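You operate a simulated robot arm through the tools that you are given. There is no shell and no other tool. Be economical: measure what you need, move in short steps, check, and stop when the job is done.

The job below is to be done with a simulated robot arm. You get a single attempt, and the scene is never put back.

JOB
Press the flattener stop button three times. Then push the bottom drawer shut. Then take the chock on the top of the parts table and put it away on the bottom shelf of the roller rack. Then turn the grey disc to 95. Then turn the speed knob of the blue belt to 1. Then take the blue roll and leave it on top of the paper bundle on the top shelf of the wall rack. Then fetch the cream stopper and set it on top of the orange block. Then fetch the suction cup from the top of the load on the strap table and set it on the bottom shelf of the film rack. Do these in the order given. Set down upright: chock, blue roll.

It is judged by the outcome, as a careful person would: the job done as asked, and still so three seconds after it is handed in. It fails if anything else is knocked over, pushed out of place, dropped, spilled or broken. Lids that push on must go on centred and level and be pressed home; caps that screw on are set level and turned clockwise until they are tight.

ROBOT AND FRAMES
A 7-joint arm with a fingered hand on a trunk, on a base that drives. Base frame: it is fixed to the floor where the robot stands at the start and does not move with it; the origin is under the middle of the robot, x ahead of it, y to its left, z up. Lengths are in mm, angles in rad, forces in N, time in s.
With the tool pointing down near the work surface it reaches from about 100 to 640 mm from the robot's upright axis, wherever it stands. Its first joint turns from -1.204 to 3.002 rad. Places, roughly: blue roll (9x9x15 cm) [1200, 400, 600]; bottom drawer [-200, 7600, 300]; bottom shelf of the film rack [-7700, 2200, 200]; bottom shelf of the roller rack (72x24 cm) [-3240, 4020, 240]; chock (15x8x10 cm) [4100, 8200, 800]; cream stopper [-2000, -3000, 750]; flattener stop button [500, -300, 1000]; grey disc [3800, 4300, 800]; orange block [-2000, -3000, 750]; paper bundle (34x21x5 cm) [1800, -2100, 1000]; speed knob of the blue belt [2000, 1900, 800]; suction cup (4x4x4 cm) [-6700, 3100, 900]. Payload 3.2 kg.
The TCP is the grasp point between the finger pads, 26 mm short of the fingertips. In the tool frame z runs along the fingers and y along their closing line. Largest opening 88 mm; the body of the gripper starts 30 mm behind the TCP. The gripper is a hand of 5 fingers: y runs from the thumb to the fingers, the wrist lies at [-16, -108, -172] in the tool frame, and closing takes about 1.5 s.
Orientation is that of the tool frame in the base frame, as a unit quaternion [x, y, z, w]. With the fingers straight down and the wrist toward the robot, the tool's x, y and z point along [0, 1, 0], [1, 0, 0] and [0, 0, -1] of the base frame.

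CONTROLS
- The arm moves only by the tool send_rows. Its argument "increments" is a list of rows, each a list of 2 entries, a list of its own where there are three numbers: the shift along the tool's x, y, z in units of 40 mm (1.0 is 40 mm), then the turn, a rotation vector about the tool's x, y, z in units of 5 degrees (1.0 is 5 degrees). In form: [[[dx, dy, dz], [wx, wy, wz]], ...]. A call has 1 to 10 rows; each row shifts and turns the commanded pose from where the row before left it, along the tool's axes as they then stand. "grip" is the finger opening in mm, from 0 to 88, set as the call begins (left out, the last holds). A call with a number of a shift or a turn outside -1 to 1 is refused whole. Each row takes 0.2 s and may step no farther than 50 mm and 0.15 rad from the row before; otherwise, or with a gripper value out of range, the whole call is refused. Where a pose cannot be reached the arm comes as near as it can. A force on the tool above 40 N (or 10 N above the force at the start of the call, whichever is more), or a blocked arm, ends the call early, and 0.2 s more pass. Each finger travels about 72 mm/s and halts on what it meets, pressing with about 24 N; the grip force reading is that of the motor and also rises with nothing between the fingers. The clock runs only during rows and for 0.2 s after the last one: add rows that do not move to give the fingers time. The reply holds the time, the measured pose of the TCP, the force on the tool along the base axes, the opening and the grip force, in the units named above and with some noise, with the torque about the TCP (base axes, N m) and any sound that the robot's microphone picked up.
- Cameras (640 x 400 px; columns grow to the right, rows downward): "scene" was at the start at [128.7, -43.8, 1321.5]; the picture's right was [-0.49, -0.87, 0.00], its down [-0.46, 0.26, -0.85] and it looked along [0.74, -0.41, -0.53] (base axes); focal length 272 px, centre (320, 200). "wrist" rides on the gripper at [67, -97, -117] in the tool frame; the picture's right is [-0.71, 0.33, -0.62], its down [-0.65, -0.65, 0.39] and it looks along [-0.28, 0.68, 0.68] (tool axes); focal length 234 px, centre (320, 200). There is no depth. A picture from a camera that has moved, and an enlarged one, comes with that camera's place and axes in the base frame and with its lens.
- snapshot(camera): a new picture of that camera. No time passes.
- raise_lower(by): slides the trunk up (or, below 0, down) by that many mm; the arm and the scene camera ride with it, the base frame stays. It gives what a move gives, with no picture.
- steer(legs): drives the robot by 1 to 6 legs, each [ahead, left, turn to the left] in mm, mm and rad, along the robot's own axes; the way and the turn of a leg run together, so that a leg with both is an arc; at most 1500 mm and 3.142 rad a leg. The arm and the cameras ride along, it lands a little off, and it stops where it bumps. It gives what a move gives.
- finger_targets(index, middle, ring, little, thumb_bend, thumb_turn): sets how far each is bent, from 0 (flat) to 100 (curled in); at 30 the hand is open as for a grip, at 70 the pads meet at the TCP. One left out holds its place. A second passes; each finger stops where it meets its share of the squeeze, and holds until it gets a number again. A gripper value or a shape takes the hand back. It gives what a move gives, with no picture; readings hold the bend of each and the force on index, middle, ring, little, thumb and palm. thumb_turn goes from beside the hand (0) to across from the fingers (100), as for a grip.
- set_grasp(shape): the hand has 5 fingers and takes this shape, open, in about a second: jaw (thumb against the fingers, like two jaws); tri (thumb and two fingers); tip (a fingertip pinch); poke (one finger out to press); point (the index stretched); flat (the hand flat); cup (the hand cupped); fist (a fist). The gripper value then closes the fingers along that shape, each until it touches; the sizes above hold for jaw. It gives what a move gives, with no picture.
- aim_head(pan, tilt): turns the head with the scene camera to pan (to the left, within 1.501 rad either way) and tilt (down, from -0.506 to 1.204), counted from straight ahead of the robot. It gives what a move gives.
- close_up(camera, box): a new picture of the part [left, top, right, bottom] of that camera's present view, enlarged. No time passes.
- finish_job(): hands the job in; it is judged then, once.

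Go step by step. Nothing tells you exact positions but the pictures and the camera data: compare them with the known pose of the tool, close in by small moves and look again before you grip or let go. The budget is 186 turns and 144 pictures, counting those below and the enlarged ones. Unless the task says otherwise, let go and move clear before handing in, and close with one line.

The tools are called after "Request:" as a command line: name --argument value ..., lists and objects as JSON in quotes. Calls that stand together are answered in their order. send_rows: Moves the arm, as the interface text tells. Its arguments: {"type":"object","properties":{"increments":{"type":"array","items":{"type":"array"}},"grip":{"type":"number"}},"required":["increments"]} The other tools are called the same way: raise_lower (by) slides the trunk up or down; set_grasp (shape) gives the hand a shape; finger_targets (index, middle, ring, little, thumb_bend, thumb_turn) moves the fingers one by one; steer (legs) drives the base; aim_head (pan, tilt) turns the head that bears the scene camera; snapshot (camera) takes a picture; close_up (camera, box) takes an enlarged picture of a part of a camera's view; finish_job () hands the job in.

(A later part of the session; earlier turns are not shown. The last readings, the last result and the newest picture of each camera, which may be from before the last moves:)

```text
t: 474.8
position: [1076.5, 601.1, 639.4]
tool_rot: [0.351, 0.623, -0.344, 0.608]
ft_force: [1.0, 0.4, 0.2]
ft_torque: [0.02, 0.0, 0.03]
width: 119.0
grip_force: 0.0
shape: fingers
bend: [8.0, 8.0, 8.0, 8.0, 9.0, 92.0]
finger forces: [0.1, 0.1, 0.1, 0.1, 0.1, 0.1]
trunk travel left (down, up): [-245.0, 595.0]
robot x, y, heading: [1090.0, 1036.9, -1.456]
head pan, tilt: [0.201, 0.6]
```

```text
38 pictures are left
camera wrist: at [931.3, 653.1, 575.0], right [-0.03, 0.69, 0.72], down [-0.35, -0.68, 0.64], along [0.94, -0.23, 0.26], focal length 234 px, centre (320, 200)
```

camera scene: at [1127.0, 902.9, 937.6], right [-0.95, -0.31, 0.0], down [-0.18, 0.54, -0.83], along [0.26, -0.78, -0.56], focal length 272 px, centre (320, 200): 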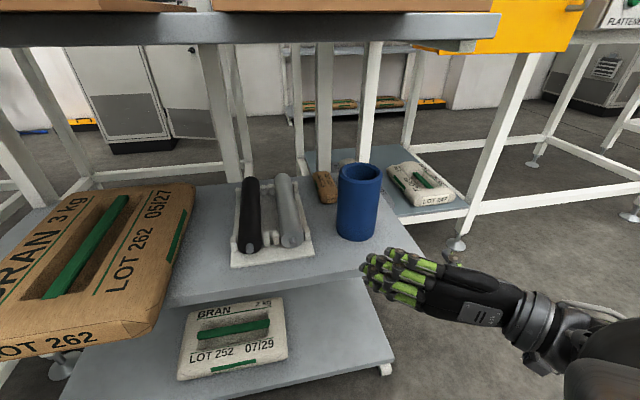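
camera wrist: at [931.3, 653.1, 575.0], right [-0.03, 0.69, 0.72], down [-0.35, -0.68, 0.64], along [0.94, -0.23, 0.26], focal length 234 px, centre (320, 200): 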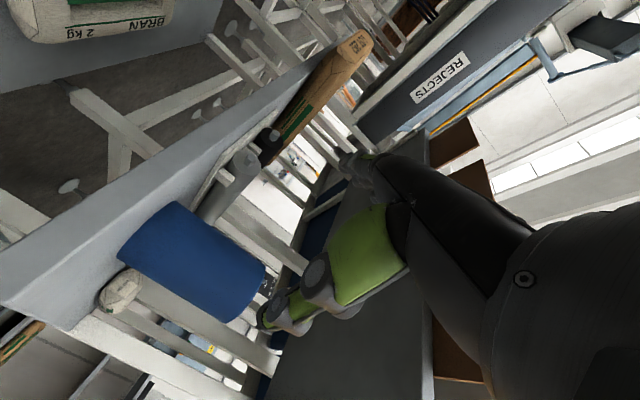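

The roll centre is [1200, 416, 596]; from the TCP that is 222 forward and 10 left. I lower 22, shift left 10, and go forward 150, then check.

Request:
send_rows --increments '[[[0.55, 0.25, 0], [0, 0, 0]], [[0, 0, 0.95], [0, 0, 0]], [[0, 0, 0.95], [0, 0, 0]], [[0, 0, 0.95], [0, 0, 0]], [[0, 0, 0.95], [0, 0, 0]]]'

Request:
close_up --camera "scene" --box '[260, 130, 460, 290]'

```text
t: 476.0
position: [1163.8, 475.3, 613.5]
tool_rot: [0.35, 0.623, -0.345, 0.609]
ft_force: [0.7, 0.2, -0.6]
ft_torque: [0.01, -0.03, 0.06]
width: 119.6
grip_force: 0.1
shape: fingers
bend: [8.0, 8.0, 8.0, 8.0, 9.0, 92.0]
finger forces: [0.0, 0.0, 0.1, 0.0, 0.0, 0.0]
trunk travel left (down, up): [-245.0, 595.0]
robot x, y, heading: [1095.6, 1035.6, -1.451]
head pan, tilt: [0.201, 0.6]
```

```text
2.50 times, centred on (360, 210) of scene
camera zoom: at [1127.0, 902.9, 937.5], right [-0.95, -0.31, 0.0], down [-0.18, 0.54, -0.83], along [0.26, -0.78, -0.56], focal length 680 px, centre (220, 175)
```

zoom: 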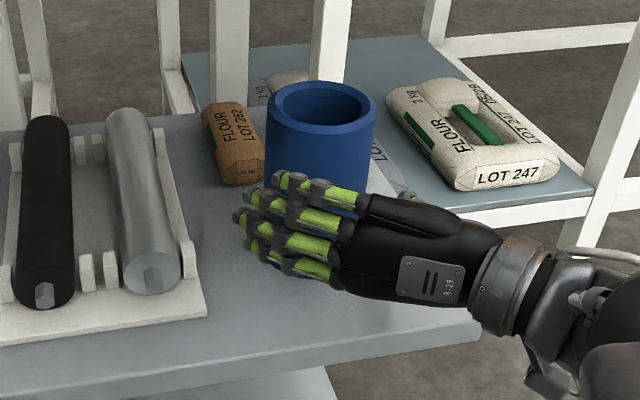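

Aligned to the roll's axis, 69 mm to go. I advance 50 and close the fingers around it.

Request:
send_rows --increments '[[[0, 0, 0.65], [0, 0, 0]], [[0, 0, 0.6], [0, 0, 0]]]'

Request:
finger_targets --index 75 --middle 75 --ring 75 --little 75 --thumb_bend 75

Request:
close_up --camera "scene" --box '[260, 130, 460, 290]'

```text
t: 476.6
position: [1189.5, 434.4, 615.3]
tool_rot: [0.35, 0.623, -0.345, 0.609]
ft_force: [-0.5, -0.7, 0.3]
ft_torque: [0.0, 0.0, -0.04]
width: 119.0
grip_force: 0.2
shape: fingers
bend: [8.0, 8.0, 8.0, 8.0, 9.0, 92.0]
finger forces: [0.0, 0.0, 0.0, 0.0, 0.0, 0.0]
trunk travel left (down, up): [-245.0, 595.0]
robot x, y, heading: [1093.6, 1034.7, -1.453]
head pan, tilt: [0.201, 0.6]
```

```text
t: 477.6
position: [1189.1, 433.9, 615.0]
tool_rot: [0.35, 0.622, -0.345, 0.61]
ft_force: [2.2, 0.3, 2.2]
ft_torque: [-0.28, -0.06, 0.18]
width: 81.6
grip_force: 29.0
shape: fingers
bend: [49.0, 51.0, 50.0, 56.0, 27.0, 94.0]
finger forces: [8.3, 6.5, 6.7, 10.6, 26.2, 0.0]
trunk travel left (down, up): [-245.0, 595.0]
robot x, y, heading: [1092.6, 1035.6, -1.454]
head pan, tilt: [0.201, 0.6]
```

```text
2.50 times, centred on (360, 210) of scene
camera zoom: at [1127.3, 903.5, 937.6], right [-0.95, -0.31, 0.0], down [-0.18, 0.54, -0.83], along [0.26, -0.78, -0.56], focal length 680 px, centre (220, 175)
```

zoom: 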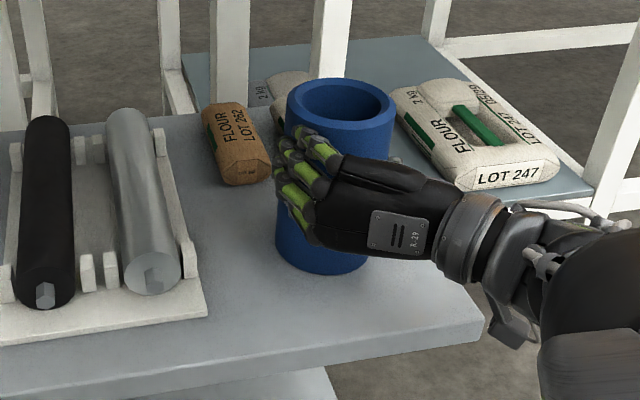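

The roll is held all round. I lift 60 mm and look.

Request:
raise_lower --by 50

Request:
close_up --camera "scene" --box '[260, 130, 460, 290]'

```text
t: 478.5
position: [1188.3, 433.0, 662.9]
tool_rot: [0.351, 0.623, -0.344, 0.608]
ft_force: [0.3, -0.5, -5.7]
ft_torque: [0.11, -0.04, 0.0]
width: 81.6
grip_force: 25.7
shape: fingers
bend: [49.0, 52.0, 51.0, 59.0, 27.0, 92.0]
finger forces: [9.6, 5.8, 5.6, 4.8, 25.6, 0.0]
trunk travel left (down, up): [-295.0, 545.0]
robot x, y, heading: [1092.9, 1035.9, -1.452]
head pan, tilt: [0.201, 0.6]
```

```text
2.50 times, centred on (360, 210) of scene
camera zoom: at [1127.1, 902.0, 987.4], right [-0.95, -0.31, 0.0], down [-0.18, 0.54, -0.82], along [0.26, -0.78, -0.57], focal length 680 px, centre (220, 175)
```

zoom: 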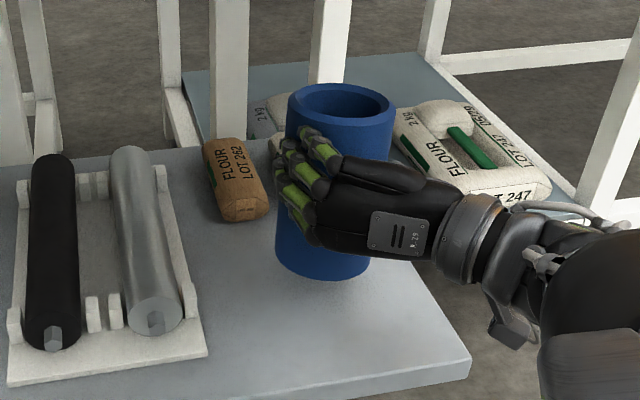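

Lifted cleanly. I back out from the shelf, move to the open floor, and look for the wall rack toward -y.

Request:
steer --legs '[[-274, -123, 0], [441, -1300, 0]]'

Request:
raise_lower --by 350

Request:
aim_head --pan 0.1 --tilt 0.15

Request:
snapshot --camera "scene"

```text
t: 487.0
position: [-219.3, 102.4, 662.2]
tool_rot: [0.354, 0.621, -0.348, 0.606]
ft_force: [0.7, 0.1, -4.0]
ft_torque: [0.15, 0.0, -0.01]
width: 81.6
grip_force: 25.1
shape: fingers
bend: [49.0, 52.0, 51.0, 59.0, 27.0, 92.0]
finger forces: [9.5, 5.8, 5.6, 4.8, 25.3, 0.0]
trunk travel left (down, up): [-295.0, 545.0]
robot x, y, heading: [-308.1, 709.9, -1.463]
head pan, tilt: [0.201, 0.6]
```

```text
t: 490.5
position: [-218.0, 102.1, 1012.1]
tool_rot: [0.355, 0.621, -0.347, 0.606]
ft_force: [0.7, -0.2, -4.9]
ft_torque: [0.12, 0.0, 0.03]
width: 81.7
grip_force: 25.8
shape: fingers
bend: [49.0, 52.0, 51.0, 59.0, 27.0, 92.0]
finger forces: [9.6, 5.8, 5.7, 4.8, 25.2, 0.0]
trunk travel left (down, up): [-645.0, 195.0]
robot x, y, heading: [-310.9, 705.3, -1.463]
head pan, tilt: [0.201, 0.6]
```

```text
t: 491.4
position: [-219.8, 101.6, 1011.9]
tool_rot: [0.354, 0.622, -0.346, 0.607]
ft_force: [-0.7, 0.2, -4.5]
ft_torque: [0.14, 0.0, 0.0]
width: 81.5
grip_force: 25.9
shape: fingers
bend: [49.0, 52.0, 51.0, 59.0, 27.0, 92.0]
finger forces: [9.6, 5.9, 5.6, 4.8, 25.3, 0.0]
trunk travel left (down, up): [-645.0, 195.0]
robot x, y, heading: [-311.4, 707.3, -1.462]
head pan, tilt: [0.099, 0.15]
```

```text
34 pictures are left
camera scene: at [-283.3, 565.2, 1378.8], right [-0.98, -0.21, 0.0], down [-0.03, 0.15, -0.99], along [0.2, -0.97, -0.15], focal length 272 px, centre (320, 200)
```

scene: 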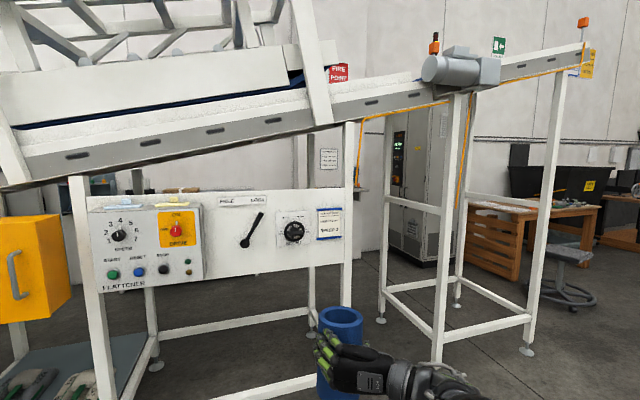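

The line's end stand is near [-1377, -1505]; beyond it a corridor leads behind the line along the wall. I go round the end and look east.

Request:
steer --legs '[[414, -845, 0], [414, -845, 0], [780, -190, 0], [780, -190, 0], [0, 0, 1.6]]'

Request:
snapshot --camera "scene"

```text
t: 508.8
position: [-1998.0, -2503.8, 1010.4]
tool_rot: [0.35, 0.625, -0.341, 0.609]
ft_force: [0.9, 0.0, -4.3]
ft_torque: [0.16, -0.01, 0.03]
width: 81.8
grip_force: 25.0
shape: fingers
bend: [49.0, 52.0, 51.0, 59.0, 27.0, 92.0]
finger forces: [9.6, 5.9, 5.5, 4.5, 25.1, 0.0]
trunk travel left (down, up): [-645.0, 195.0]
robot x, y, heading: [-2097.6, -1900.0, -1.449]
head pan, tilt: [0.099, 0.15]
stopped in leg 4: the robot was blocked; the commanded pose is now the measured one
```

```text
33 pictures are left
camera scene: at [-2070.5, -2042.4, 1378.8], right [-0.97, -0.22, 0.0], down [-0.03, 0.15, -0.99], along [0.22, -0.96, -0.15], focal length 272 px, centre (320, 200)
```

scene: 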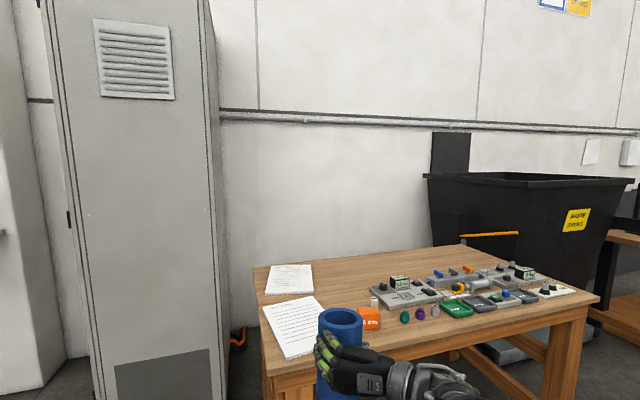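

Something blocked the base. I look down ahead before moving on.

Request:
aim_head --pan -0.3 --tilt 0.8

Request:
snapshot --camera "scene"

```text
t: 509.8
position: [-1996.9, -2504.3, 1012.7]
tool_rot: [0.349, 0.626, -0.341, 0.609]
ft_force: [0.2, 0.3, -5.3]
ft_torque: [0.15, -0.01, 0.01]
width: 81.6
grip_force: 25.2
shape: fingers
bend: [49.0, 52.0, 51.0, 59.0, 27.0, 92.0]
finger forces: [9.6, 5.9, 5.5, 4.6, 25.1, 0.0]
trunk travel left (down, up): [-645.0, 195.0]
robot x, y, heading: [-2098.8, -1897.9, -1.451]
head pan, tilt: [-0.3, 0.799]
```

```text
32 pictures are left
camera scene: at [-2105.1, -2031.2, 1320.6], right [-0.98, 0.17, 0.0], down [0.12, 0.71, -0.7], along [-0.12, -0.69, -0.72], focal length 272 px, centre (320, 200)
```

scene: 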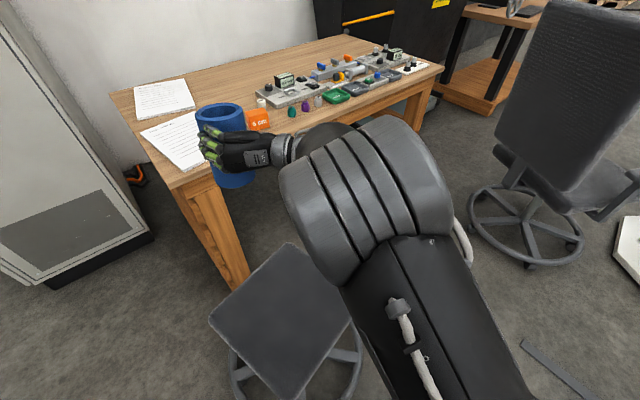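

A stool stands right ahead, so that was what the base touched. I back off, turn so that the arm trails, raise a bit, and back along the corridor behind the line.

Request:
raise_lower --by 100

Request:
steer --legs '[[-150, 0, 0], [0, 0, -1.156], [-219, 375, 0], [-20, 800, 0]]'

Request:
aim_head --pan 1.5 --tilt 0.5

Request:
snapshot --camera "scene"

```text
t: 511.1
position: [-1998.0, -2504.5, 1112.4]
tool_rot: [0.349, 0.624, -0.342, 0.61]
ft_force: [0.0, -0.2, -5.1]
ft_torque: [0.17, -0.02, -0.01]
width: 81.9
grip_force: 25.1
shape: fingers
bend: [49.0, 52.0, 51.0, 59.0, 27.0, 92.0]
finger forces: [9.6, 5.9, 5.5, 4.5, 25.1, 0.1]
trunk travel left (down, up): [-745.0, 95.0]
robot x, y, heading: [-2096.6, -1903.7, -1.446]
head pan, tilt: [-0.3, 0.799]
```

```text
t: 521.6
position: [-1808.6, -2974.1, 1112.9]
tool_rot: [0.633, 0.335, -0.618, 0.326]
ft_force: [0.2, 0.2, -4.9]
ft_torque: [0.07, -0.15, -0.02]
width: 81.8
grip_force: 23.7
shape: fingers
bend: [49.0, 52.0, 52.0, 60.0, 27.0, 92.0]
finger forces: [9.3, 5.9, 5.4, 3.8, 24.0, 0.0]
trunk travel left (down, up): [-745.0, 95.0]
robot x, y, heading: [-1294.7, -2635.5, -2.6]
head pan, tilt: [-0.3, 0.799]
```

```text
t: 523.4
position: [-1807.8, -2974.5, 1111.9]
tool_rot: [0.633, 0.335, -0.618, 0.326]
ft_force: [-0.3, -0.3, -4.7]
ft_torque: [0.04, -0.17, 0.01]
width: 81.9
grip_force: 24.3
shape: fingers
bend: [49.0, 52.0, 52.0, 60.0, 27.0, 92.0]
finger forces: [9.4, 5.8, 5.2, 3.8, 23.9, 0.0]
trunk travel left (down, up): [-745.0, 95.0]
robot x, y, heading: [-1299.1, -2637.4, -2.599]
head pan, tilt: [1.499, 0.499]
```

```text
31 pictures are left
camera scene: at [-1300.3, -2745.0, 1446.5], right [-0.89, -0.46, 0.0], down [-0.22, 0.43, -0.88], along [0.4, -0.78, -0.48], focal length 272 px, centre (320, 200)
```

scene: 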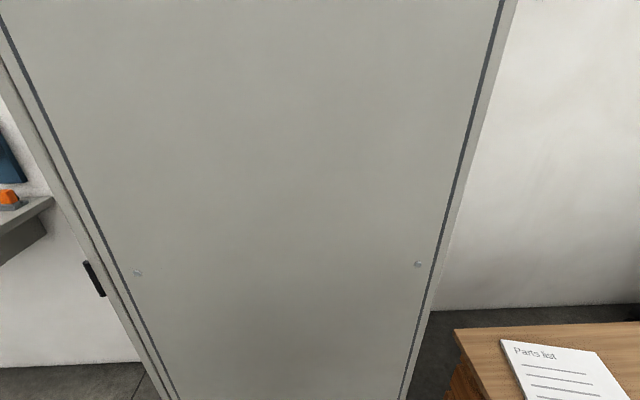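

The cabinet's flank is beside me as expected. I continue backing through the corridor.

Request:
steer --legs '[[-450, 90, 0], [-900, 0, 0]]'

Request:
aim_head --pan 1.5 --tilt 0.35

Request:
snapshot --camera "scene"

```text
t: 530.5
position: [-600.6, -2347.1, 1111.6]
tool_rot: [0.635, 0.331, -0.619, 0.323]
ft_force: [0.5, -1.1, -5.1]
ft_torque: [0.05, -0.18, -0.01]
width: 81.6
grip_force: 24.0
shape: fingers
bend: [49.0, 52.0, 52.0, 60.0, 27.0, 92.0]
finger forces: [9.2, 5.9, 5.3, 3.8, 23.8, 0.0]
trunk travel left (down, up): [-745.0, 95.0]
robot x, y, heading: [-88.9, -2014.7, -2.609]
head pan, tilt: [1.499, 0.499]
```

```text
t: 531.2
position: [-601.6, -2346.7, 1111.7]
tool_rot: [0.636, 0.331, -0.619, 0.322]
ft_force: [0.1, -0.2, -5.2]
ft_torque: [0.05, -0.13, -0.02]
width: 81.8
grip_force: 24.2
shape: fingers
bend: [49.0, 52.0, 52.0, 60.0, 27.0, 92.0]
finger forces: [9.2, 5.8, 5.3, 3.8, 23.8, 0.1]
trunk travel left (down, up): [-745.0, 95.0]
robot x, y, heading: [-89.8, -2020.0, -2.602]
head pan, tilt: [1.499, 0.351]
```

```text
30 pictures are left
camera scene: at [-89.8, -2125.7, 1460.2], right [-0.9, -0.45, 0.0], down [-0.15, 0.31, -0.94], along [0.42, -0.84, -0.34], focal length 272 px, centre (320, 200)
```

scene: 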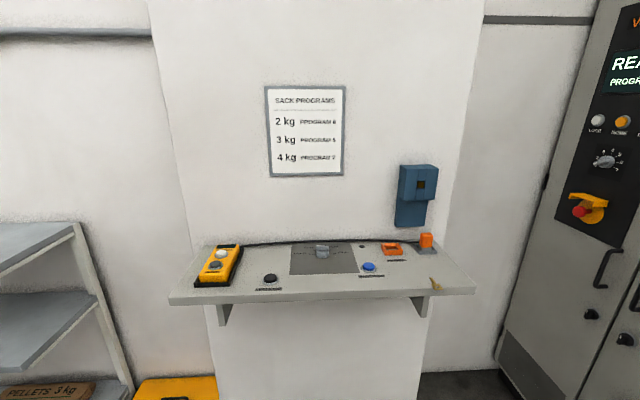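

I'm through. The wall rack begins at the left of this view; I back on farther, turn to face it, and look.

Request:
steer --legs '[[-720, 105, 0], [-720, 105, 0], [0, 0, 1.12]]'

Request:
aim_head --pan 0.5 --tilt 0.4

Request:
snapshot --camera "scene"

```text
t: 541.5
position: [1330.5, -2072.4, 1112.9]
tool_rot: [0.362, 0.618, -0.354, 0.601]
ft_force: [0.0, -0.4, -5.0]
ft_torque: [0.17, 0.01, -0.02]
width: 81.3
grip_force: 22.9
shape: fingers
bend: [49.0, 52.0, 52.0, 60.0, 27.0, 92.0]
finger forces: [8.9, 5.7, 5.1, 3.2, 22.7, 0.0]
trunk travel left (down, up): [-745.0, 95.0]
robot x, y, heading: [1252.2, -1464.6, -1.491]
head pan, tilt: [1.499, 0.351]
```

```text
t: 542.8
position: [1329.2, -2072.9, 1111.2]
tool_rot: [0.362, 0.618, -0.354, 0.602]
ft_force: [0.4, -0.2, -4.6]
ft_torque: [0.17, 0.0, 0.01]
width: 81.8
grip_force: 22.5
shape: fingers
bend: [49.0, 52.0, 52.0, 60.0, 27.0, 92.0]
finger forces: [8.9, 5.7, 5.2, 3.3, 22.7, 0.1]
trunk travel left (down, up): [-745.0, 95.0]
robot x, y, heading: [1253.9, -1469.7, -1.49]
head pan, tilt: [0.499, 0.4]
```

```text
29 pictures are left
camera scene: at [1311.1, -1593.9, 1455.6], right [-0.84, -0.55, 0.0], down [-0.21, 0.33, -0.92], along [0.51, -0.77, -0.39], focal length 272 px, centre (320, 200)
```

scene: 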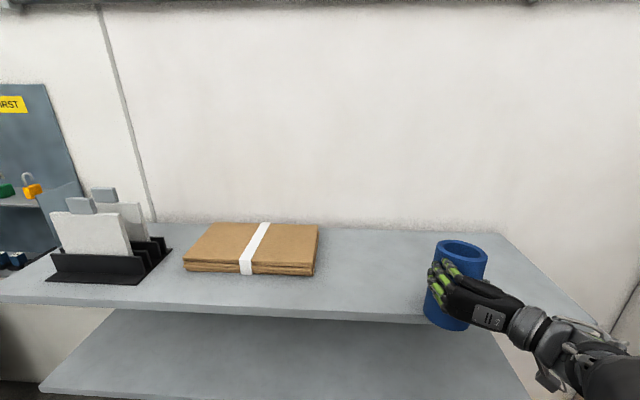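

The paper bundle lies at about [1835, -2061] with its top at z of about 1035. I raise the roll 85 mm and shift left 450, 100 nearer, then check.

Request:
raise_lower --by 88

Request:
steer --legs '[[-94, 450, 0]]'

Request:
aim_head --pan 0.2 --tilt 0.55

Request:
snapshot --camera "scene"

```text
t: 544.0
position: [1329.1, -2072.1, 1198.9]
tool_rot: [0.363, 0.618, -0.353, 0.601]
ft_force: [-0.2, 0.3, -4.8]
ft_torque: [0.12, 0.0, -0.04]
width: 81.7
grip_force: 22.5
shape: fingers
bend: [49.0, 52.0, 52.0, 60.0, 27.0, 92.0]
finger forces: [9.0, 5.6, 5.2, 3.3, 22.7, 0.0]
trunk travel left (down, up): [-833.0, 7.0]
robot x, y, heading: [1254.9, -1462.6, -1.489]
head pan, tilt: [0.499, 0.4]
```

```text
t: 546.8
position: [1768.1, -1943.7, 1200.9]
tool_rot: [0.363, 0.617, -0.355, 0.602]
ft_force: [0.2, 0.2, -5.7]
ft_torque: [0.17, 0.01, -0.01]
width: 81.5
grip_force: 22.7
shape: fingers
bend: [49.0, 52.0, 52.0, 60.0, 27.0, 92.0]
finger forces: [8.9, 5.7, 5.1, 3.2, 22.6, 0.0]
trunk travel left (down, up): [-833.0, 7.0]
robot x, y, heading: [1694.4, -1336.3, -1.492]
head pan, tilt: [0.499, 0.4]
```

```text
t: 547.6
position: [1769.3, -1943.3, 1200.1]
tool_rot: [0.363, 0.617, -0.355, 0.601]
ft_force: [0.3, -0.6, -5.0]
ft_torque: [0.16, 0.02, -0.01]
width: 81.6
grip_force: 23.0
shape: fingers
bend: [49.0, 52.0, 52.0, 60.0, 27.0, 92.0]
finger forces: [8.9, 5.6, 5.2, 3.3, 22.6, 0.0]
trunk travel left (down, up): [-833.0, 7.0]
robot x, y, heading: [1697.4, -1336.6, -1.491]
head pan, tilt: [0.201, 0.55]
```

```text
28 pictures are left
camera scene: at [1724.6, -1473.6, 1529.9], right [-0.96, -0.28, 0.0], down [-0.15, 0.5, -0.85], along [0.24, -0.82, -0.52], focal length 272 px, centre (320, 200)
```

scene: 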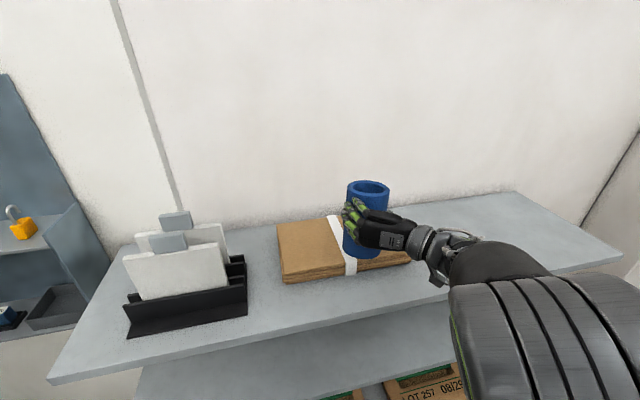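

Bundle centre refined to [1834, -2058, top 1028]; the roll needs 124 forward and 11 left. I drive that and check.

Request:
steer --legs '[[108, 62, 0]]'

Request:
raise_lower --by -70

Request:
close_up --camera "scene" --box '[220, 140, 460, 320]'

Request:
snapshot --camera "wrist"

```text
t: 548.9
position: [1839.0, -2045.7, 1201.3]
tool_rot: [0.363, 0.617, -0.355, 0.601]
ft_force: [-1.2, -0.7, -5.5]
ft_torque: [0.13, -0.02, -0.02]
width: 81.7
grip_force: 23.0
shape: fingers
bend: [49.0, 52.0, 52.0, 60.0, 27.0, 92.0]
finger forces: [8.9, 5.7, 5.3, 3.4, 22.6, 0.0]
trunk travel left (down, up): [-833.0, 7.0]
robot x, y, heading: [1765.2, -1439.6, -1.488]
head pan, tilt: [0.201, 0.55]
```

```text
t: 549.9
position: [1839.1, -2040.1, 1137.8]
tool_rot: [0.36, 0.614, -0.357, 0.605]
ft_force: [2.1, 6.0, 19.2]
ft_torque: [-0.74, -0.04, 0.13]
width: 81.0
grip_force: 27.9
shape: fingers
bend: [50.0, 52.0, 51.0, 57.0, 27.0, 98.0]
finger forces: [7.5, 6.1, 7.6, 11.3, 22.9, 0.0]
trunk travel left (down, up): [-763.0, 77.0]
robot x, y, heading: [1765.9, -1443.1, -1.494]
head pan, tilt: [0.201, 0.55]
```

```text
2.22 times, centred on (340, 230) of scene
camera zoom: at [1794.8, -1568.1, 1461.0], right [-0.96, -0.28, 0.0], down [-0.15, 0.5, -0.86], along [0.24, -0.82, -0.52], focal length 604 px, centre (276, 133)
```

zoom: 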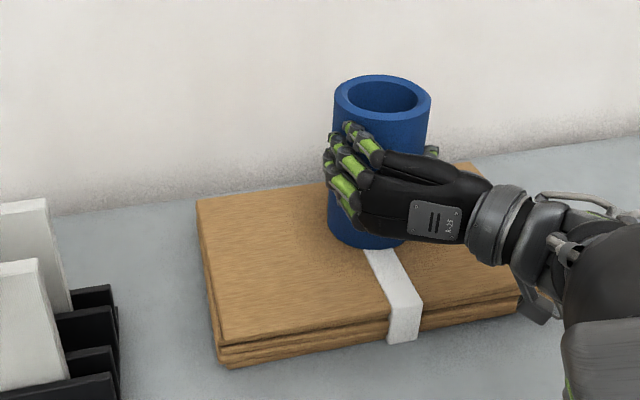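

```text
26 pictures are left
camera wrist: at [1697.3, -1983.1, 1072.2], right [-0.01, 0.7, 0.71], down [-0.38, -0.66, 0.65], along [0.93, -0.26, 0.27], focal length 234 px, centre (320, 200)
```

wrist: 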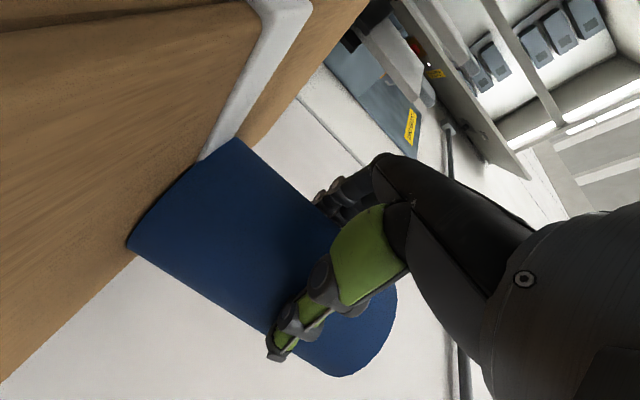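

The roll has touched down on the bundle, well within it. I ease up 5 mm and open the fingers.

Request:
raise_lower --by 6

Request:
finger_targets --index 35 --middle 35 --ring 35 --little 35 --thumb_bend 15

Request:
finger_targets --index 8 --middle 8 --ring 8 --little 8 --thumb_bend 8

Request:
close_up --camera "scene" --box '[220, 140, 460, 320]'

```text
t: 550.5
position: [1839.6, -2039.9, 1138.5]
tool_rot: [0.362, 0.617, -0.356, 0.602]
ft_force: [2.3, 5.1, 12.0]
ft_torque: [-0.67, 0.0, 0.07]
width: 81.0
grip_force: 28.0
shape: fingers
bend: [49.0, 52.0, 51.0, 57.0, 27.0, 98.0]
finger forces: [7.4, 6.0, 7.2, 10.9, 22.3, 0.0]
trunk travel left (down, up): [-769.0, 71.0]
robot x, y, heading: [1767.4, -1438.7, -1.487]
head pan, tilt: [0.201, 0.55]
```

```text
t: 551.5
position: [1838.3, -2045.5, 1135.7]
tool_rot: [0.363, 0.617, -0.355, 0.601]
ft_force: [-1.0, 0.3, -0.9]
ft_torque: [0.01, -0.05, -0.05]
width: 89.3
grip_force: 0.3
shape: fingers
bend: [35.0, 35.0, 35.0, 35.0, 16.0, 99.0]
finger forces: [0.1, 0.0, 0.1, 0.0, 1.2, 0.1]
trunk travel left (down, up): [-769.0, 71.0]
robot x, y, heading: [1764.9, -1440.7, -1.491]
head pan, tilt: [0.201, 0.55]
```

```text
t: 552.5
position: [1839.3, -2045.2, 1135.8]
tool_rot: [0.362, 0.617, -0.355, 0.602]
ft_force: [-1.1, -0.8, -1.1]
ft_torque: [0.02, -0.04, -0.02]
width: 119.5
grip_force: 0.8
shape: fingers
bend: [8.0, 8.0, 8.0, 8.0, 10.0, 99.0]
finger forces: [0.1, 0.0, 0.0, 0.0, 1.3, 0.1]
trunk travel left (down, up): [-769.0, 71.0]
robot x, y, heading: [1767.3, -1438.7, -1.486]
head pan, tilt: [0.201, 0.55]
```

```text
2.22 times, centred on (340, 230) of scene
camera zoom: at [1794.3, -1575.4, 1466.0], right [-0.96, -0.28, 0.0], down [-0.15, 0.5, -0.85], along [0.24, -0.82, -0.52], focal length 604 px, centre (276, 133)
```

zoom: 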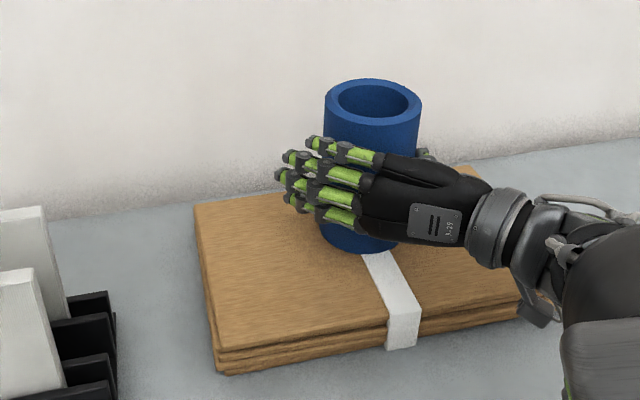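

The roll stands on its own; the thumb still grazes it. I shift the hand 10 mm right and draw straight back.

Request:
send_rows --increments '[[[0, -0.25, 0], [0, 0, 0]], [[0, 0, -0.5], [0, 0, 0]], [[0, 0, -0.8], [0, 0, 0]], [[0, 0, -0.8], [0, 0, 0]], [[0, 0, -0.8], [0, 0, 0]], [[0, 0, -0.8], [0, 0, 0]]]'

Request:
steer --legs '[[-300, 0, 0]]'

Request:
snapshot --camera "scene"

```text
t: 553.9
position: [1757.9, -1917.5, 1141.7]
tool_rot: [0.362, 0.616, -0.355, 0.603]
ft_force: [0.5, 0.5, 0.5]
ft_torque: [0.0, 0.02, -0.03]
width: 119.0
grip_force: 0.1
shape: fingers
bend: [8.0, 8.0, 8.0, 8.0, 8.0, 100.0]
finger forces: [0.0, 0.0, 0.0, 0.0, 0.0, 0.0]
trunk travel left (down, up): [-769.0, 71.0]
robot x, y, heading: [1765.5, -1438.7, -1.489]
head pan, tilt: [0.201, 0.55]
```

```text
t: 555.9
position: [1733.6, -1622.0, 1140.7]
tool_rot: [0.363, 0.616, -0.356, 0.601]
ft_force: [0.2, -0.2, 0.8]
ft_torque: [0.0, 0.0, 0.02]
width: 118.8
grip_force: 0.0
shape: fingers
bend: [8.0, 8.0, 8.0, 8.0, 8.0, 100.0]
finger forces: [0.0, 0.0, 0.0, 0.1, 0.1, 0.1]
trunk travel left (down, up): [-769.0, 71.0]
robot x, y, heading: [1744.7, -1142.5, -1.491]
head pan, tilt: [0.201, 0.55]
```

```text
24 pictures are left
camera scene: at [1770.4, -1276.7, 1466.0], right [-0.96, -0.28, 0.0], down [-0.14, 0.5, -0.85], along [0.24, -0.82, -0.52], focal length 272 px, centre (320, 200)
```

scene: 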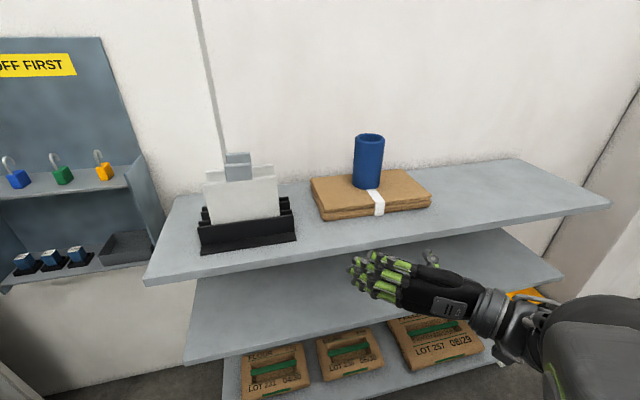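

The roll stands upright on the bundle. Now back through the corridor to the desk for the cream stopper, passing the stool and stopping west of it.

Request:
steer --legs '[[0, 0, -1.11], [1012, -95, 0], [1012, -95, 0], [900, 0, 0], [450, -90, 0], [20, -800, 0]]'

Request:
steer --legs '[[400, -260, 0], [630, 160, 0], [0, 0, 1.567]]'

Request:
aim_head --pan 0.3 --tilt 0.6

Request:
snapshot --camera "scene"

```text
t: 579.4
position: [-2144.3, -2251.2, 1140.9]
tool_rot: [0.627, 0.345, -0.613, 0.335]
ft_force: [0.0, 0.2, 0.9]
ft_torque: [0.03, -0.01, -0.04]
width: 118.9
grip_force: 0.1
shape: fingers
bend: [8.0, 8.0, 8.0, 8.0, 8.0, 100.0]
finger forces: [0.0, 0.0, 0.0, 0.0, 0.1, 0.0]
trunk travel left (down, up): [-769.0, 71.0]
robot x, y, heading: [-1716.1, -2034.9, -2.563]
head pan, tilt: [0.201, 0.55]
```

```text
t: 580.8
position: [-2263.8, -2252.9, 1138.7]
tool_rot: [0.628, 0.344, -0.612, 0.335]
ft_force: [-0.8, 0.4, -0.5]
ft_torque: [-0.08, -0.05, 0.06]
width: 118.7
grip_force: 0.0
shape: fingers
bend: [8.0, 8.0, 8.0, 8.0, 8.0, 100.0]
finger forces: [0.0, 0.0, 0.0, 0.0, 0.0, 0.1]
trunk travel left (down, up): [-769.0, 71.0]
robot x, y, heading: [-1831.7, -2030.1, -2.568]
head pan, tilt: [0.201, 0.55]
stopped in leg 1: the robot was blocked; the commanded pose is now the measured one
```

```text
t: 581.5
position: [-2259.4, -2252.4, 1141.2]
tool_rot: [0.627, 0.345, -0.613, 0.335]
ft_force: [0.9, 0.5, 0.1]
ft_torque: [-0.03, -0.01, -0.01]
width: 118.8
grip_force: 0.2
shape: fingers
bend: [8.0, 8.0, 8.0, 8.0, 8.0, 100.0]
finger forces: [0.1, 0.1, 0.0, 0.0, 0.1, 0.0]
trunk travel left (down, up): [-769.0, 71.0]
robot x, y, heading: [-1836.2, -2026.5, -2.566]
head pan, tilt: [0.3, 0.6]
```

```text
23 pictures are left
camera scene: at [-1932.8, -2125.3, 1461.5], right [-0.77, 0.64, 0.0], down [0.36, 0.43, -0.83], along [-0.53, -0.63, -0.56], focal length 272 px, centre (320, 200)
```

scene: 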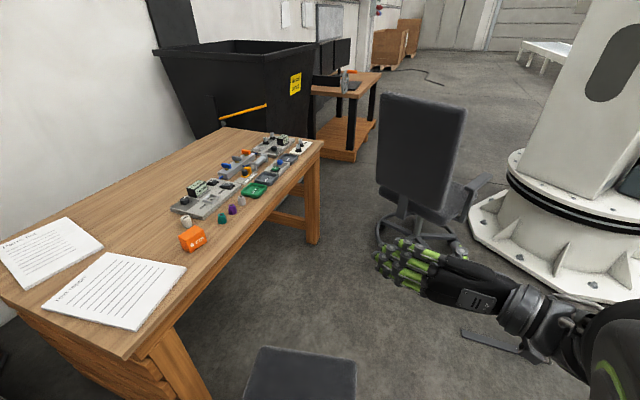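

The stool is still in the way at the left. I go wider around it and stand west of it, facing the desk.

Request:
steer --legs '[[-30, -430, 0], [830, 0, 0], [260, 600, 0], [0, 0, 1.53]]'

Request:
send_rows --increments '[[[0, 0, 0], [0, 1, 0]], [[0, 0, 0], [0, 1, 0]], [[0, 0, 0], [0, 1, 0]], [[0, 0, 0], [0, 1, 0]], [[0, 0, 0], [0, 1, 0]], [[0, 0, 0], [0, 1, 0]], [[0, 0, 0], [0, 1, 0]], [[0, 0, 0], [0, 1, 0]], [[0, 0, 0], [0, 1, 0]], [[0, 0, 0], [0, 1, 0]]]'

Request:
send_rows --increments '[[[0, 0, 0], [0, 1, 0]], [[0, 0, 0], [0, 1, 0]], [[0, 0, 0], [0, 1, 0]], [[0, 0, 0], [0, 1, 0]], [[0, 0, 0], [0, 1, 0]], [[0, 0, 0], [0, 1, 0]], [[0, 0, 0], [0, 1, 0]], [[0, 0, 0], [0, 1, 0]]]'

Request:
aim_head --pan 0.3 --tilt 0.7

Request:
snapshot --camera "scene"

```text
t: 590.0
position: [-3097.4, -2673.7, 1144.9]
tool_rot: [0.624, 0.345, -0.616, 0.335]
ft_force: [-1.3, 2.4, 1.5]
ft_torque: [0.07, 0.06, -0.03]
width: 118.8
grip_force: 1.2
shape: fingers
bend: [8.0, 8.0, 8.0, 8.0, 8.0, 100.0]
finger forces: [0.0, 0.0, 0.0, 0.0, 2.4, 0.0]
trunk travel left (down, up): [-769.0, 71.0]
robot x, y, heading: [-2676.2, -2447.6, -2.56]
head pan, tilt: [0.3, 0.6]
stopped in leg 3: the force on the tool passed its limit at 59 N (the readings are from after the stop); the commanded pose is now the measured one
```

```text
t: 592.2
position: [-3100.5, -2671.5, 1147.8]
tool_rot: [0.826, 0.451, -0.297, 0.163]
ft_force: [-1.7, -3.6, 9.2]
ft_torque: [0.1, 0.59, 0.2]
width: 119.6
grip_force: 4.8
shape: fingers
bend: [8.0, 8.0, 8.0, 8.0, 10.0, 100.0]
finger forces: [0.1, 0.0, 0.0, 0.0, 10.1, 0.0]
trunk travel left (down, up): [-769.0, 71.0]
robot x, y, heading: [-2673.2, -2449.3, -2.554]
head pan, tilt: [0.3, 0.6]
```

```text
t: 594.0
position: [-3106.6, -2667.2, 1146.3]
tool_rot: [0.88, 0.475, 0.006, 0.0]
ft_force: [-11.4, -1.3, 13.6]
ft_torque: [0.32, 0.74, 0.32]
width: 124.0
grip_force: 6.9
shape: fingers
bend: [8.0, 8.0, 8.0, 8.0, 12.0, 100.0]
finger forces: [0.0, 0.0, 0.0, 0.0, 14.6, 0.0]
trunk travel left (down, up): [-769.0, 71.0]
robot x, y, heading: [-2673.9, -2449.2, -2.561]
head pan, tilt: [0.3, 0.6]
```

```text
t: 594.6
position: [-3105.8, -2668.0, 1143.5]
tool_rot: [0.88, 0.476, 0.008, 0.001]
ft_force: [-13.1, 0.1, 16.5]
ft_torque: [0.41, 0.9, 0.27]
width: 124.5
grip_force: 8.1
shape: fingers
bend: [8.0, 8.0, 8.0, 8.0, 12.0, 100.0]
finger forces: [0.0, 0.2, 0.1, 0.0, 16.2, 0.0]
trunk travel left (down, up): [-769.0, 71.0]
robot x, y, heading: [-2674.3, -2450.6, -2.554]
head pan, tilt: [0.3, 0.7]
```

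```text
22 pictures are left
camera scene: at [-2771.0, -2540.4, 1452.9], right [-0.77, 0.63, 0.0], down [0.41, 0.5, -0.77], along [-0.48, -0.59, -0.64], focal length 272 px, centre (320, 200)
```

scene: 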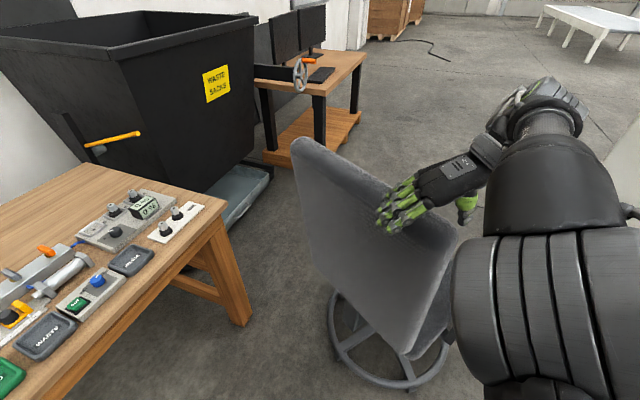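

The open hand has met the chair's back, straddling its top. I lift straight up off it.

Request:
send_rows --increments '[[[0, 0, -0.5], [0, 0, 0]], [[0, 0, -0.9], [0, 0, 0]], [[0, 0, -0.9], [0, 0, 0]], [[0, 0, -0.9], [0, 0, 0]]]'

Request:
raise_lower --by 60

Request:
snapshot --camera "scene"

```text
t: 595.6
position: [-3101.9, -2672.8, 1247.2]
tool_rot: [0.877, 0.48, 0.006, -0.006]
ft_force: [0.1, 0.2, 0.2]
ft_torque: [0.04, 0.02, 0.01]
width: 118.8
grip_force: 0.0
shape: fingers
bend: [8.0, 8.0, 8.0, 8.0, 8.0, 100.0]
finger forces: [0.0, 0.1, 0.0, 0.0, 0.1, 0.0]
out of reach, approached as far as the arm can: row 4
trunk travel left (down, up): [-769.0, 71.0]
robot x, y, heading: [-2672.6, -2449.7, -2.558]
head pan, tilt: [0.3, 0.7]
```

```text
t: 596.6
position: [-3101.5, -2673.0, 1307.6]
tool_rot: [0.876, 0.481, 0.006, -0.005]
ft_force: [0.3, 0.7, -0.7]
ft_torque: [-0.02, 0.01, -0.01]
width: 119.0
grip_force: 0.0
shape: fingers
bend: [8.0, 8.0, 8.0, 8.0, 8.0, 100.0]
finger forces: [0.0, 0.0, 0.1, 0.0, 0.0, 0.1]
trunk travel left (down, up): [-829.0, 11.0]
robot x, y, heading: [-2672.1, -2448.1, -2.557]
head pan, tilt: [0.3, 0.7]
```

```text
21 pictures are left
camera scene: at [-2769.3, -2541.9, 1512.9], right [-0.77, 0.63, 0.0], down [0.41, 0.5, -0.76], along [-0.48, -0.59, -0.64], focal length 272 px, centre (320, 200)
```

scene: 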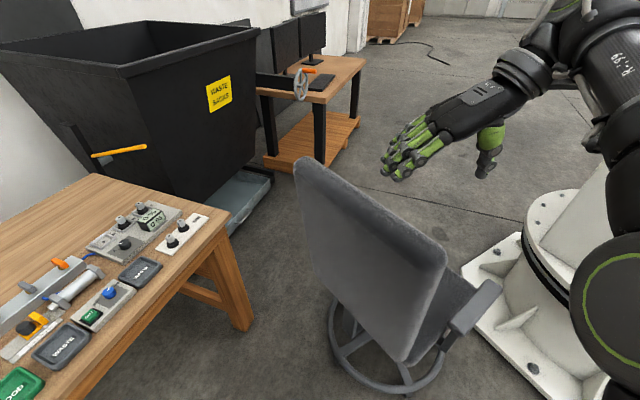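

The chair still stands where it was. I turn toward the desk with the hand high and come forward to working distance.

Request:
steer --legs '[[0, 0, 1.52], [330, 0, 0]]'

Request:
aim_head --pan 0.35 --tilt 0.9

Request:
snapshot --camera "scene"

```text
t: 602.5
position: [-2306.2, -3171.4, 1307.3]
tool_rot: [0.305, 0.952, 0.002, -0.007]
ft_force: [-0.7, -0.1, 0.2]
ft_torque: [-0.01, 0.0, -0.01]
width: 119.0
grip_force: 0.1
shape: fingers
bend: [8.0, 8.0, 8.0, 8.0, 8.0, 100.0]
finger forces: [0.0, 0.0, 0.0, 0.1, 0.0, 0.1]
trunk travel left (down, up): [-829.0, 11.0]
robot x, y, heading: [-2507.3, -2727.4, -1.038]
head pan, tilt: [0.3, 0.7]
```

```text
t: 603.3
position: [-2306.7, -3173.6, 1307.2]
tool_rot: [0.306, 0.952, 0.002, -0.008]
ft_force: [0.3, 0.4, 0.0]
ft_torque: [0.05, 0.0, -0.02]
width: 118.8
grip_force: 0.1
shape: fingers
bend: [8.0, 8.0, 8.0, 8.0, 8.0, 100.0]
finger forces: [0.0, 0.0, 0.0, 0.0, 0.0, 0.0]
trunk travel left (down, up): [-829.0, 11.0]
robot x, y, heading: [-2506.1, -2736.1, -1.041]
head pan, tilt: [0.351, 0.901]
```

```text
20 pictures are left
camera scene: at [-2422.3, -2825.1, 1496.7], right [-0.64, -0.77, 0.0], down [-0.6, 0.5, -0.62], along [0.48, -0.39, -0.78], focal length 272 px, centre (320, 200)
```

scene: 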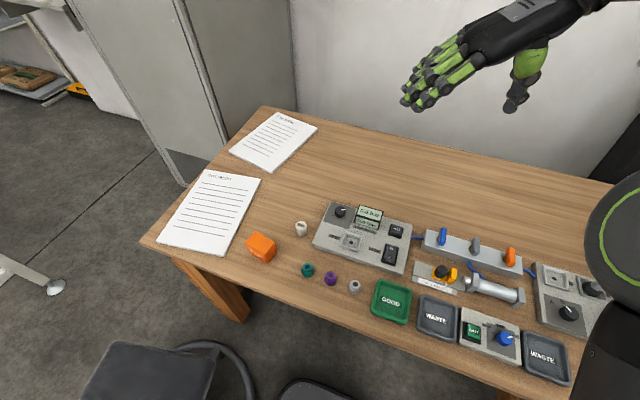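

Clear view: the cream stopper is at about [-2058, -3051, 830] and the orange block's top centre at [-2058, -2932, 868]. I shape the hand to tri, turn its closing line to run away from me, and lower the trunk.

Request:
set_grasp --shape "tri"

Request:
send_rows --increments '[[[0, 0, 0], [0, 0, 1]], [[0, 0, 0], [0, 0, 1]], [[0, 0, 0], [0, 0, 1]], [[0, 0, 0], [0, 0, 1]], [[0, 0, 0], [0, 0, 1]], [[0, 0, 0], [0, 0, 1]], [[0, 0, 0], [0, 0, 1]], [[0, 0, 0], [0, 0, 1]], [[0, 0, 0], [0, 0, 1]], [[0, 0, 0], [0, 0, 1]]]'

Request:
send_rows --increments '[[[0, 0, 0], [0, 0, 1]], [[0, 0, 0], [0, 0, 1]], [[0, 0, 0], [0, 0, 1]], [[0, 0, 0], [0, 0, 1]], [[0, 0, 0], [0, 0, 1]], [[0, 0, 0], [0, 0, 1]], [[0, 0, 0], [0, 0, 1]], [[0, 0, 0], [0, 0, 1]], [[0, 0, 0], [0, 0, 1]], [[0, 0, 0], [0, 0, 1]]]'

Request:
raise_lower --by -340

```text
t: 604.2
position: [-2305.2, -3172.7, 1307.6]
tool_rot: [0.306, 0.952, 0.002, -0.007]
ft_force: [-0.7, 0.1, 0.2]
ft_torque: [-0.02, 0.01, 0.0]
width: 88.0
grip_force: 0.0
shape: tri
bend: [30.0, 30.0, 99.0, 99.0, 30.0, 97.0]
finger forces: [0.0, 0.0, 0.0, 0.1, 0.0, 0.0]
trunk travel left (down, up): [-829.0, 11.0]
robot x, y, heading: [-2503.8, -2731.5, -1.035]
head pan, tilt: [0.351, 0.901]
```

```text
t: 606.4
position: [-2308.7, -3172.9, 1309.1]
tool_rot: [0.682, 0.732, 0.001, -0.006]
ft_force: [0.0, 1.0, -0.7]
ft_torque: [0.0, 0.0, 0.0]
width: 88.0
grip_force: 0.1
shape: tri
bend: [30.0, 30.0, 99.0, 99.0, 30.0, 97.0]
finger forces: [0.1, 0.1, 0.0, 0.0, 0.0, 0.1]
trunk travel left (down, up): [-829.0, 11.0]
robot x, y, heading: [-2502.9, -2737.2, -1.037]
head pan, tilt: [0.351, 0.901]
```

```text
t: 608.6
position: [-2289.9, -3221.0, 1317.5]
tool_rot: [0.926, 0.376, -0.004, -0.007]
ft_force: [0.2, -0.3, 0.6]
ft_torque: [-0.02, 0.01, -0.01]
width: 88.3
grip_force: 0.1
shape: tri
bend: [30.0, 30.0, 99.0, 99.0, 30.0, 97.0]
finger forces: [0.0, 0.0, 0.0, 0.1, 0.0, 0.0]
out of reach, approached as far as the arm can: row 4, 5, 6, 7, 8, 9, 10
trunk travel left (down, up): [-829.0, 11.0]
robot x, y, heading: [-2507.3, -2735.9, -1.039]
head pan, tilt: [0.351, 0.901]
```

```text
t: 611.9
position: [-2288.9, -3221.9, 978.4]
tool_rot: [0.926, 0.378, -0.004, -0.007]
ft_force: [0.5, 0.0, 0.3]
ft_torque: [0.01, 0.02, 0.0]
width: 88.1
grip_force: 0.0
shape: tri
bend: [30.0, 30.0, 99.0, 99.0, 30.0, 97.0]
finger forces: [0.1, 0.1, 0.0, 0.0, 0.0, 0.0]
trunk travel left (down, up): [-489.0, 351.0]
robot x, y, heading: [-2507.3, -2731.4, -1.032]
head pan, tilt: [0.351, 0.901]
```

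I move the hand over the stopper.

Request:
send_rows --increments '[[[0.89, 0.12, 0], [0, 0, 0]], [[0.89, 0.12, 0], [0, 0, 0]], [[0.89, 0.12, 0], [0, 0, 0]], [[0.89, 0.12, 0], [0, 0, 0]], [[0.89, 0.12, 0], [0, 0, 0]], [[0.89, 0.12, 0], [0, 0, 0]], [[0.89, 0.12, 0], [0, 0, 0]], [[0.89, 0.14, 0], [0, 0, 0]]]' --grip 60

Request:
snapshot --camera "scene"

Request:
snapshot --camera "wrist"

```text
t: 613.7
position: [-2211.1, -3173.2, 981.0]
tool_rot: [0.925, 0.38, 0.0, -0.008]
ft_force: [-0.6, -0.1, -0.1]
ft_torque: [-0.03, 0.0, -0.02]
width: 60.6
grip_force: 0.0
shape: tri
bend: [42.0, 36.0, 99.0, 99.0, 8.0, 99.0]
finger forces: [0.1, 0.0, 0.0, 0.0, 0.1, 0.0]
out of reach, approached as far as the arm can: row 1, 3, 4, 5, 6, 7, 8
trunk travel left (down, up): [-489.0, 351.0]
robot x, y, heading: [-2503.9, -2733.8, -1.04]
head pan, tilt: [0.351, 0.901]
```

```text
19 pictures are left
camera scene: at [-2422.5, -2824.6, 1156.7], right [-0.64, -0.77, 0.0], down [-0.61, 0.5, -0.62], along [0.48, -0.39, -0.78], focal length 272 px, centre (320, 200)
```

scene: 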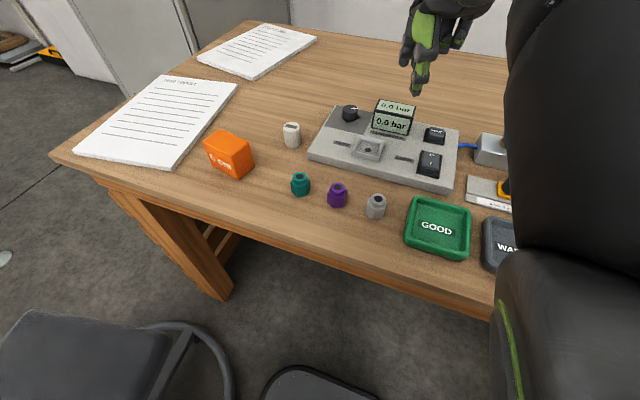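

```text
18 pictures are left
camera wrist: at [-2231.0, -3056.2, 1100.4], right [-0.27, -0.74, 0.61], down [-0.92, 0.01, -0.38], along [0.28, -0.67, -0.69], focal length 234 px, centre (320, 200)
```

wrist: 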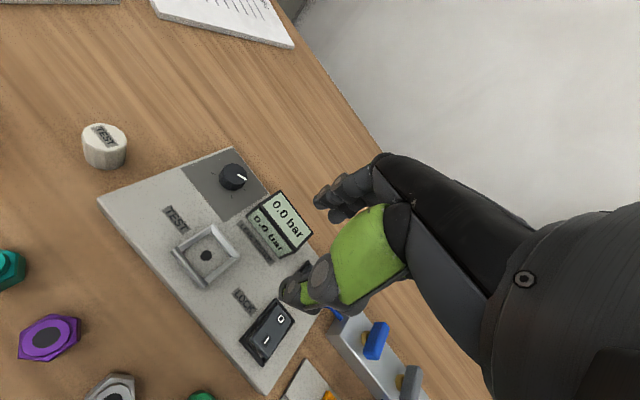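

The arm's reach to the left is limited in this posture, so I turn the robot left 0.37 to bring the hand over the stopper (refined to [-2051, -3055, 817]).

Request:
steer --legs '[[0, 0, 0.37]]'

Request:
send_rows --increments '[[[0, 0, 0.9], [0, 0, 0]], [[0, 0, 0.6], [0, 0, 0]]]'

```text
t: 615.2
position: [-2073.7, -3037.5, 979.3]
tool_rot: [0.84, 0.543, -0.001, -0.008]
ft_force: [-0.2, -0.7, -0.5]
ft_torque: [-0.01, -0.01, 0.01]
width: 60.4
grip_force: 0.2
shape: tri
bend: [42.0, 36.0, 99.0, 99.0, 8.0, 99.0]
finger forces: [0.0, 0.1, 0.1, 0.0, 0.0, 0.0]
trunk travel left (down, up): [-489.0, 351.0]
robot x, y, heading: [-2511.2, -2733.8, -0.673]
head pan, tilt: [0.351, 0.901]
```

```text
t: 615.8
position: [-2065.1, -3038.4, 922.6]
tool_rot: [0.839, 0.543, -0.002, -0.008]
ft_force: [-0.2, -0.8, 0.8]
ft_torque: [0.01, -0.01, -0.03]
width: 60.2
grip_force: 0.0
shape: tri
bend: [42.0, 36.0, 99.0, 99.0, 8.0, 99.0]
finger forces: [0.0, 0.0, 0.0, 0.0, 0.1, 0.0]
out of reach, approached as far as the arm can: row 1
trunk travel left (down, up): [-489.0, 351.0]
robot x, y, heading: [-2504.3, -2734.2, -0.67]
head pan, tilt: [0.351, 0.901]
```

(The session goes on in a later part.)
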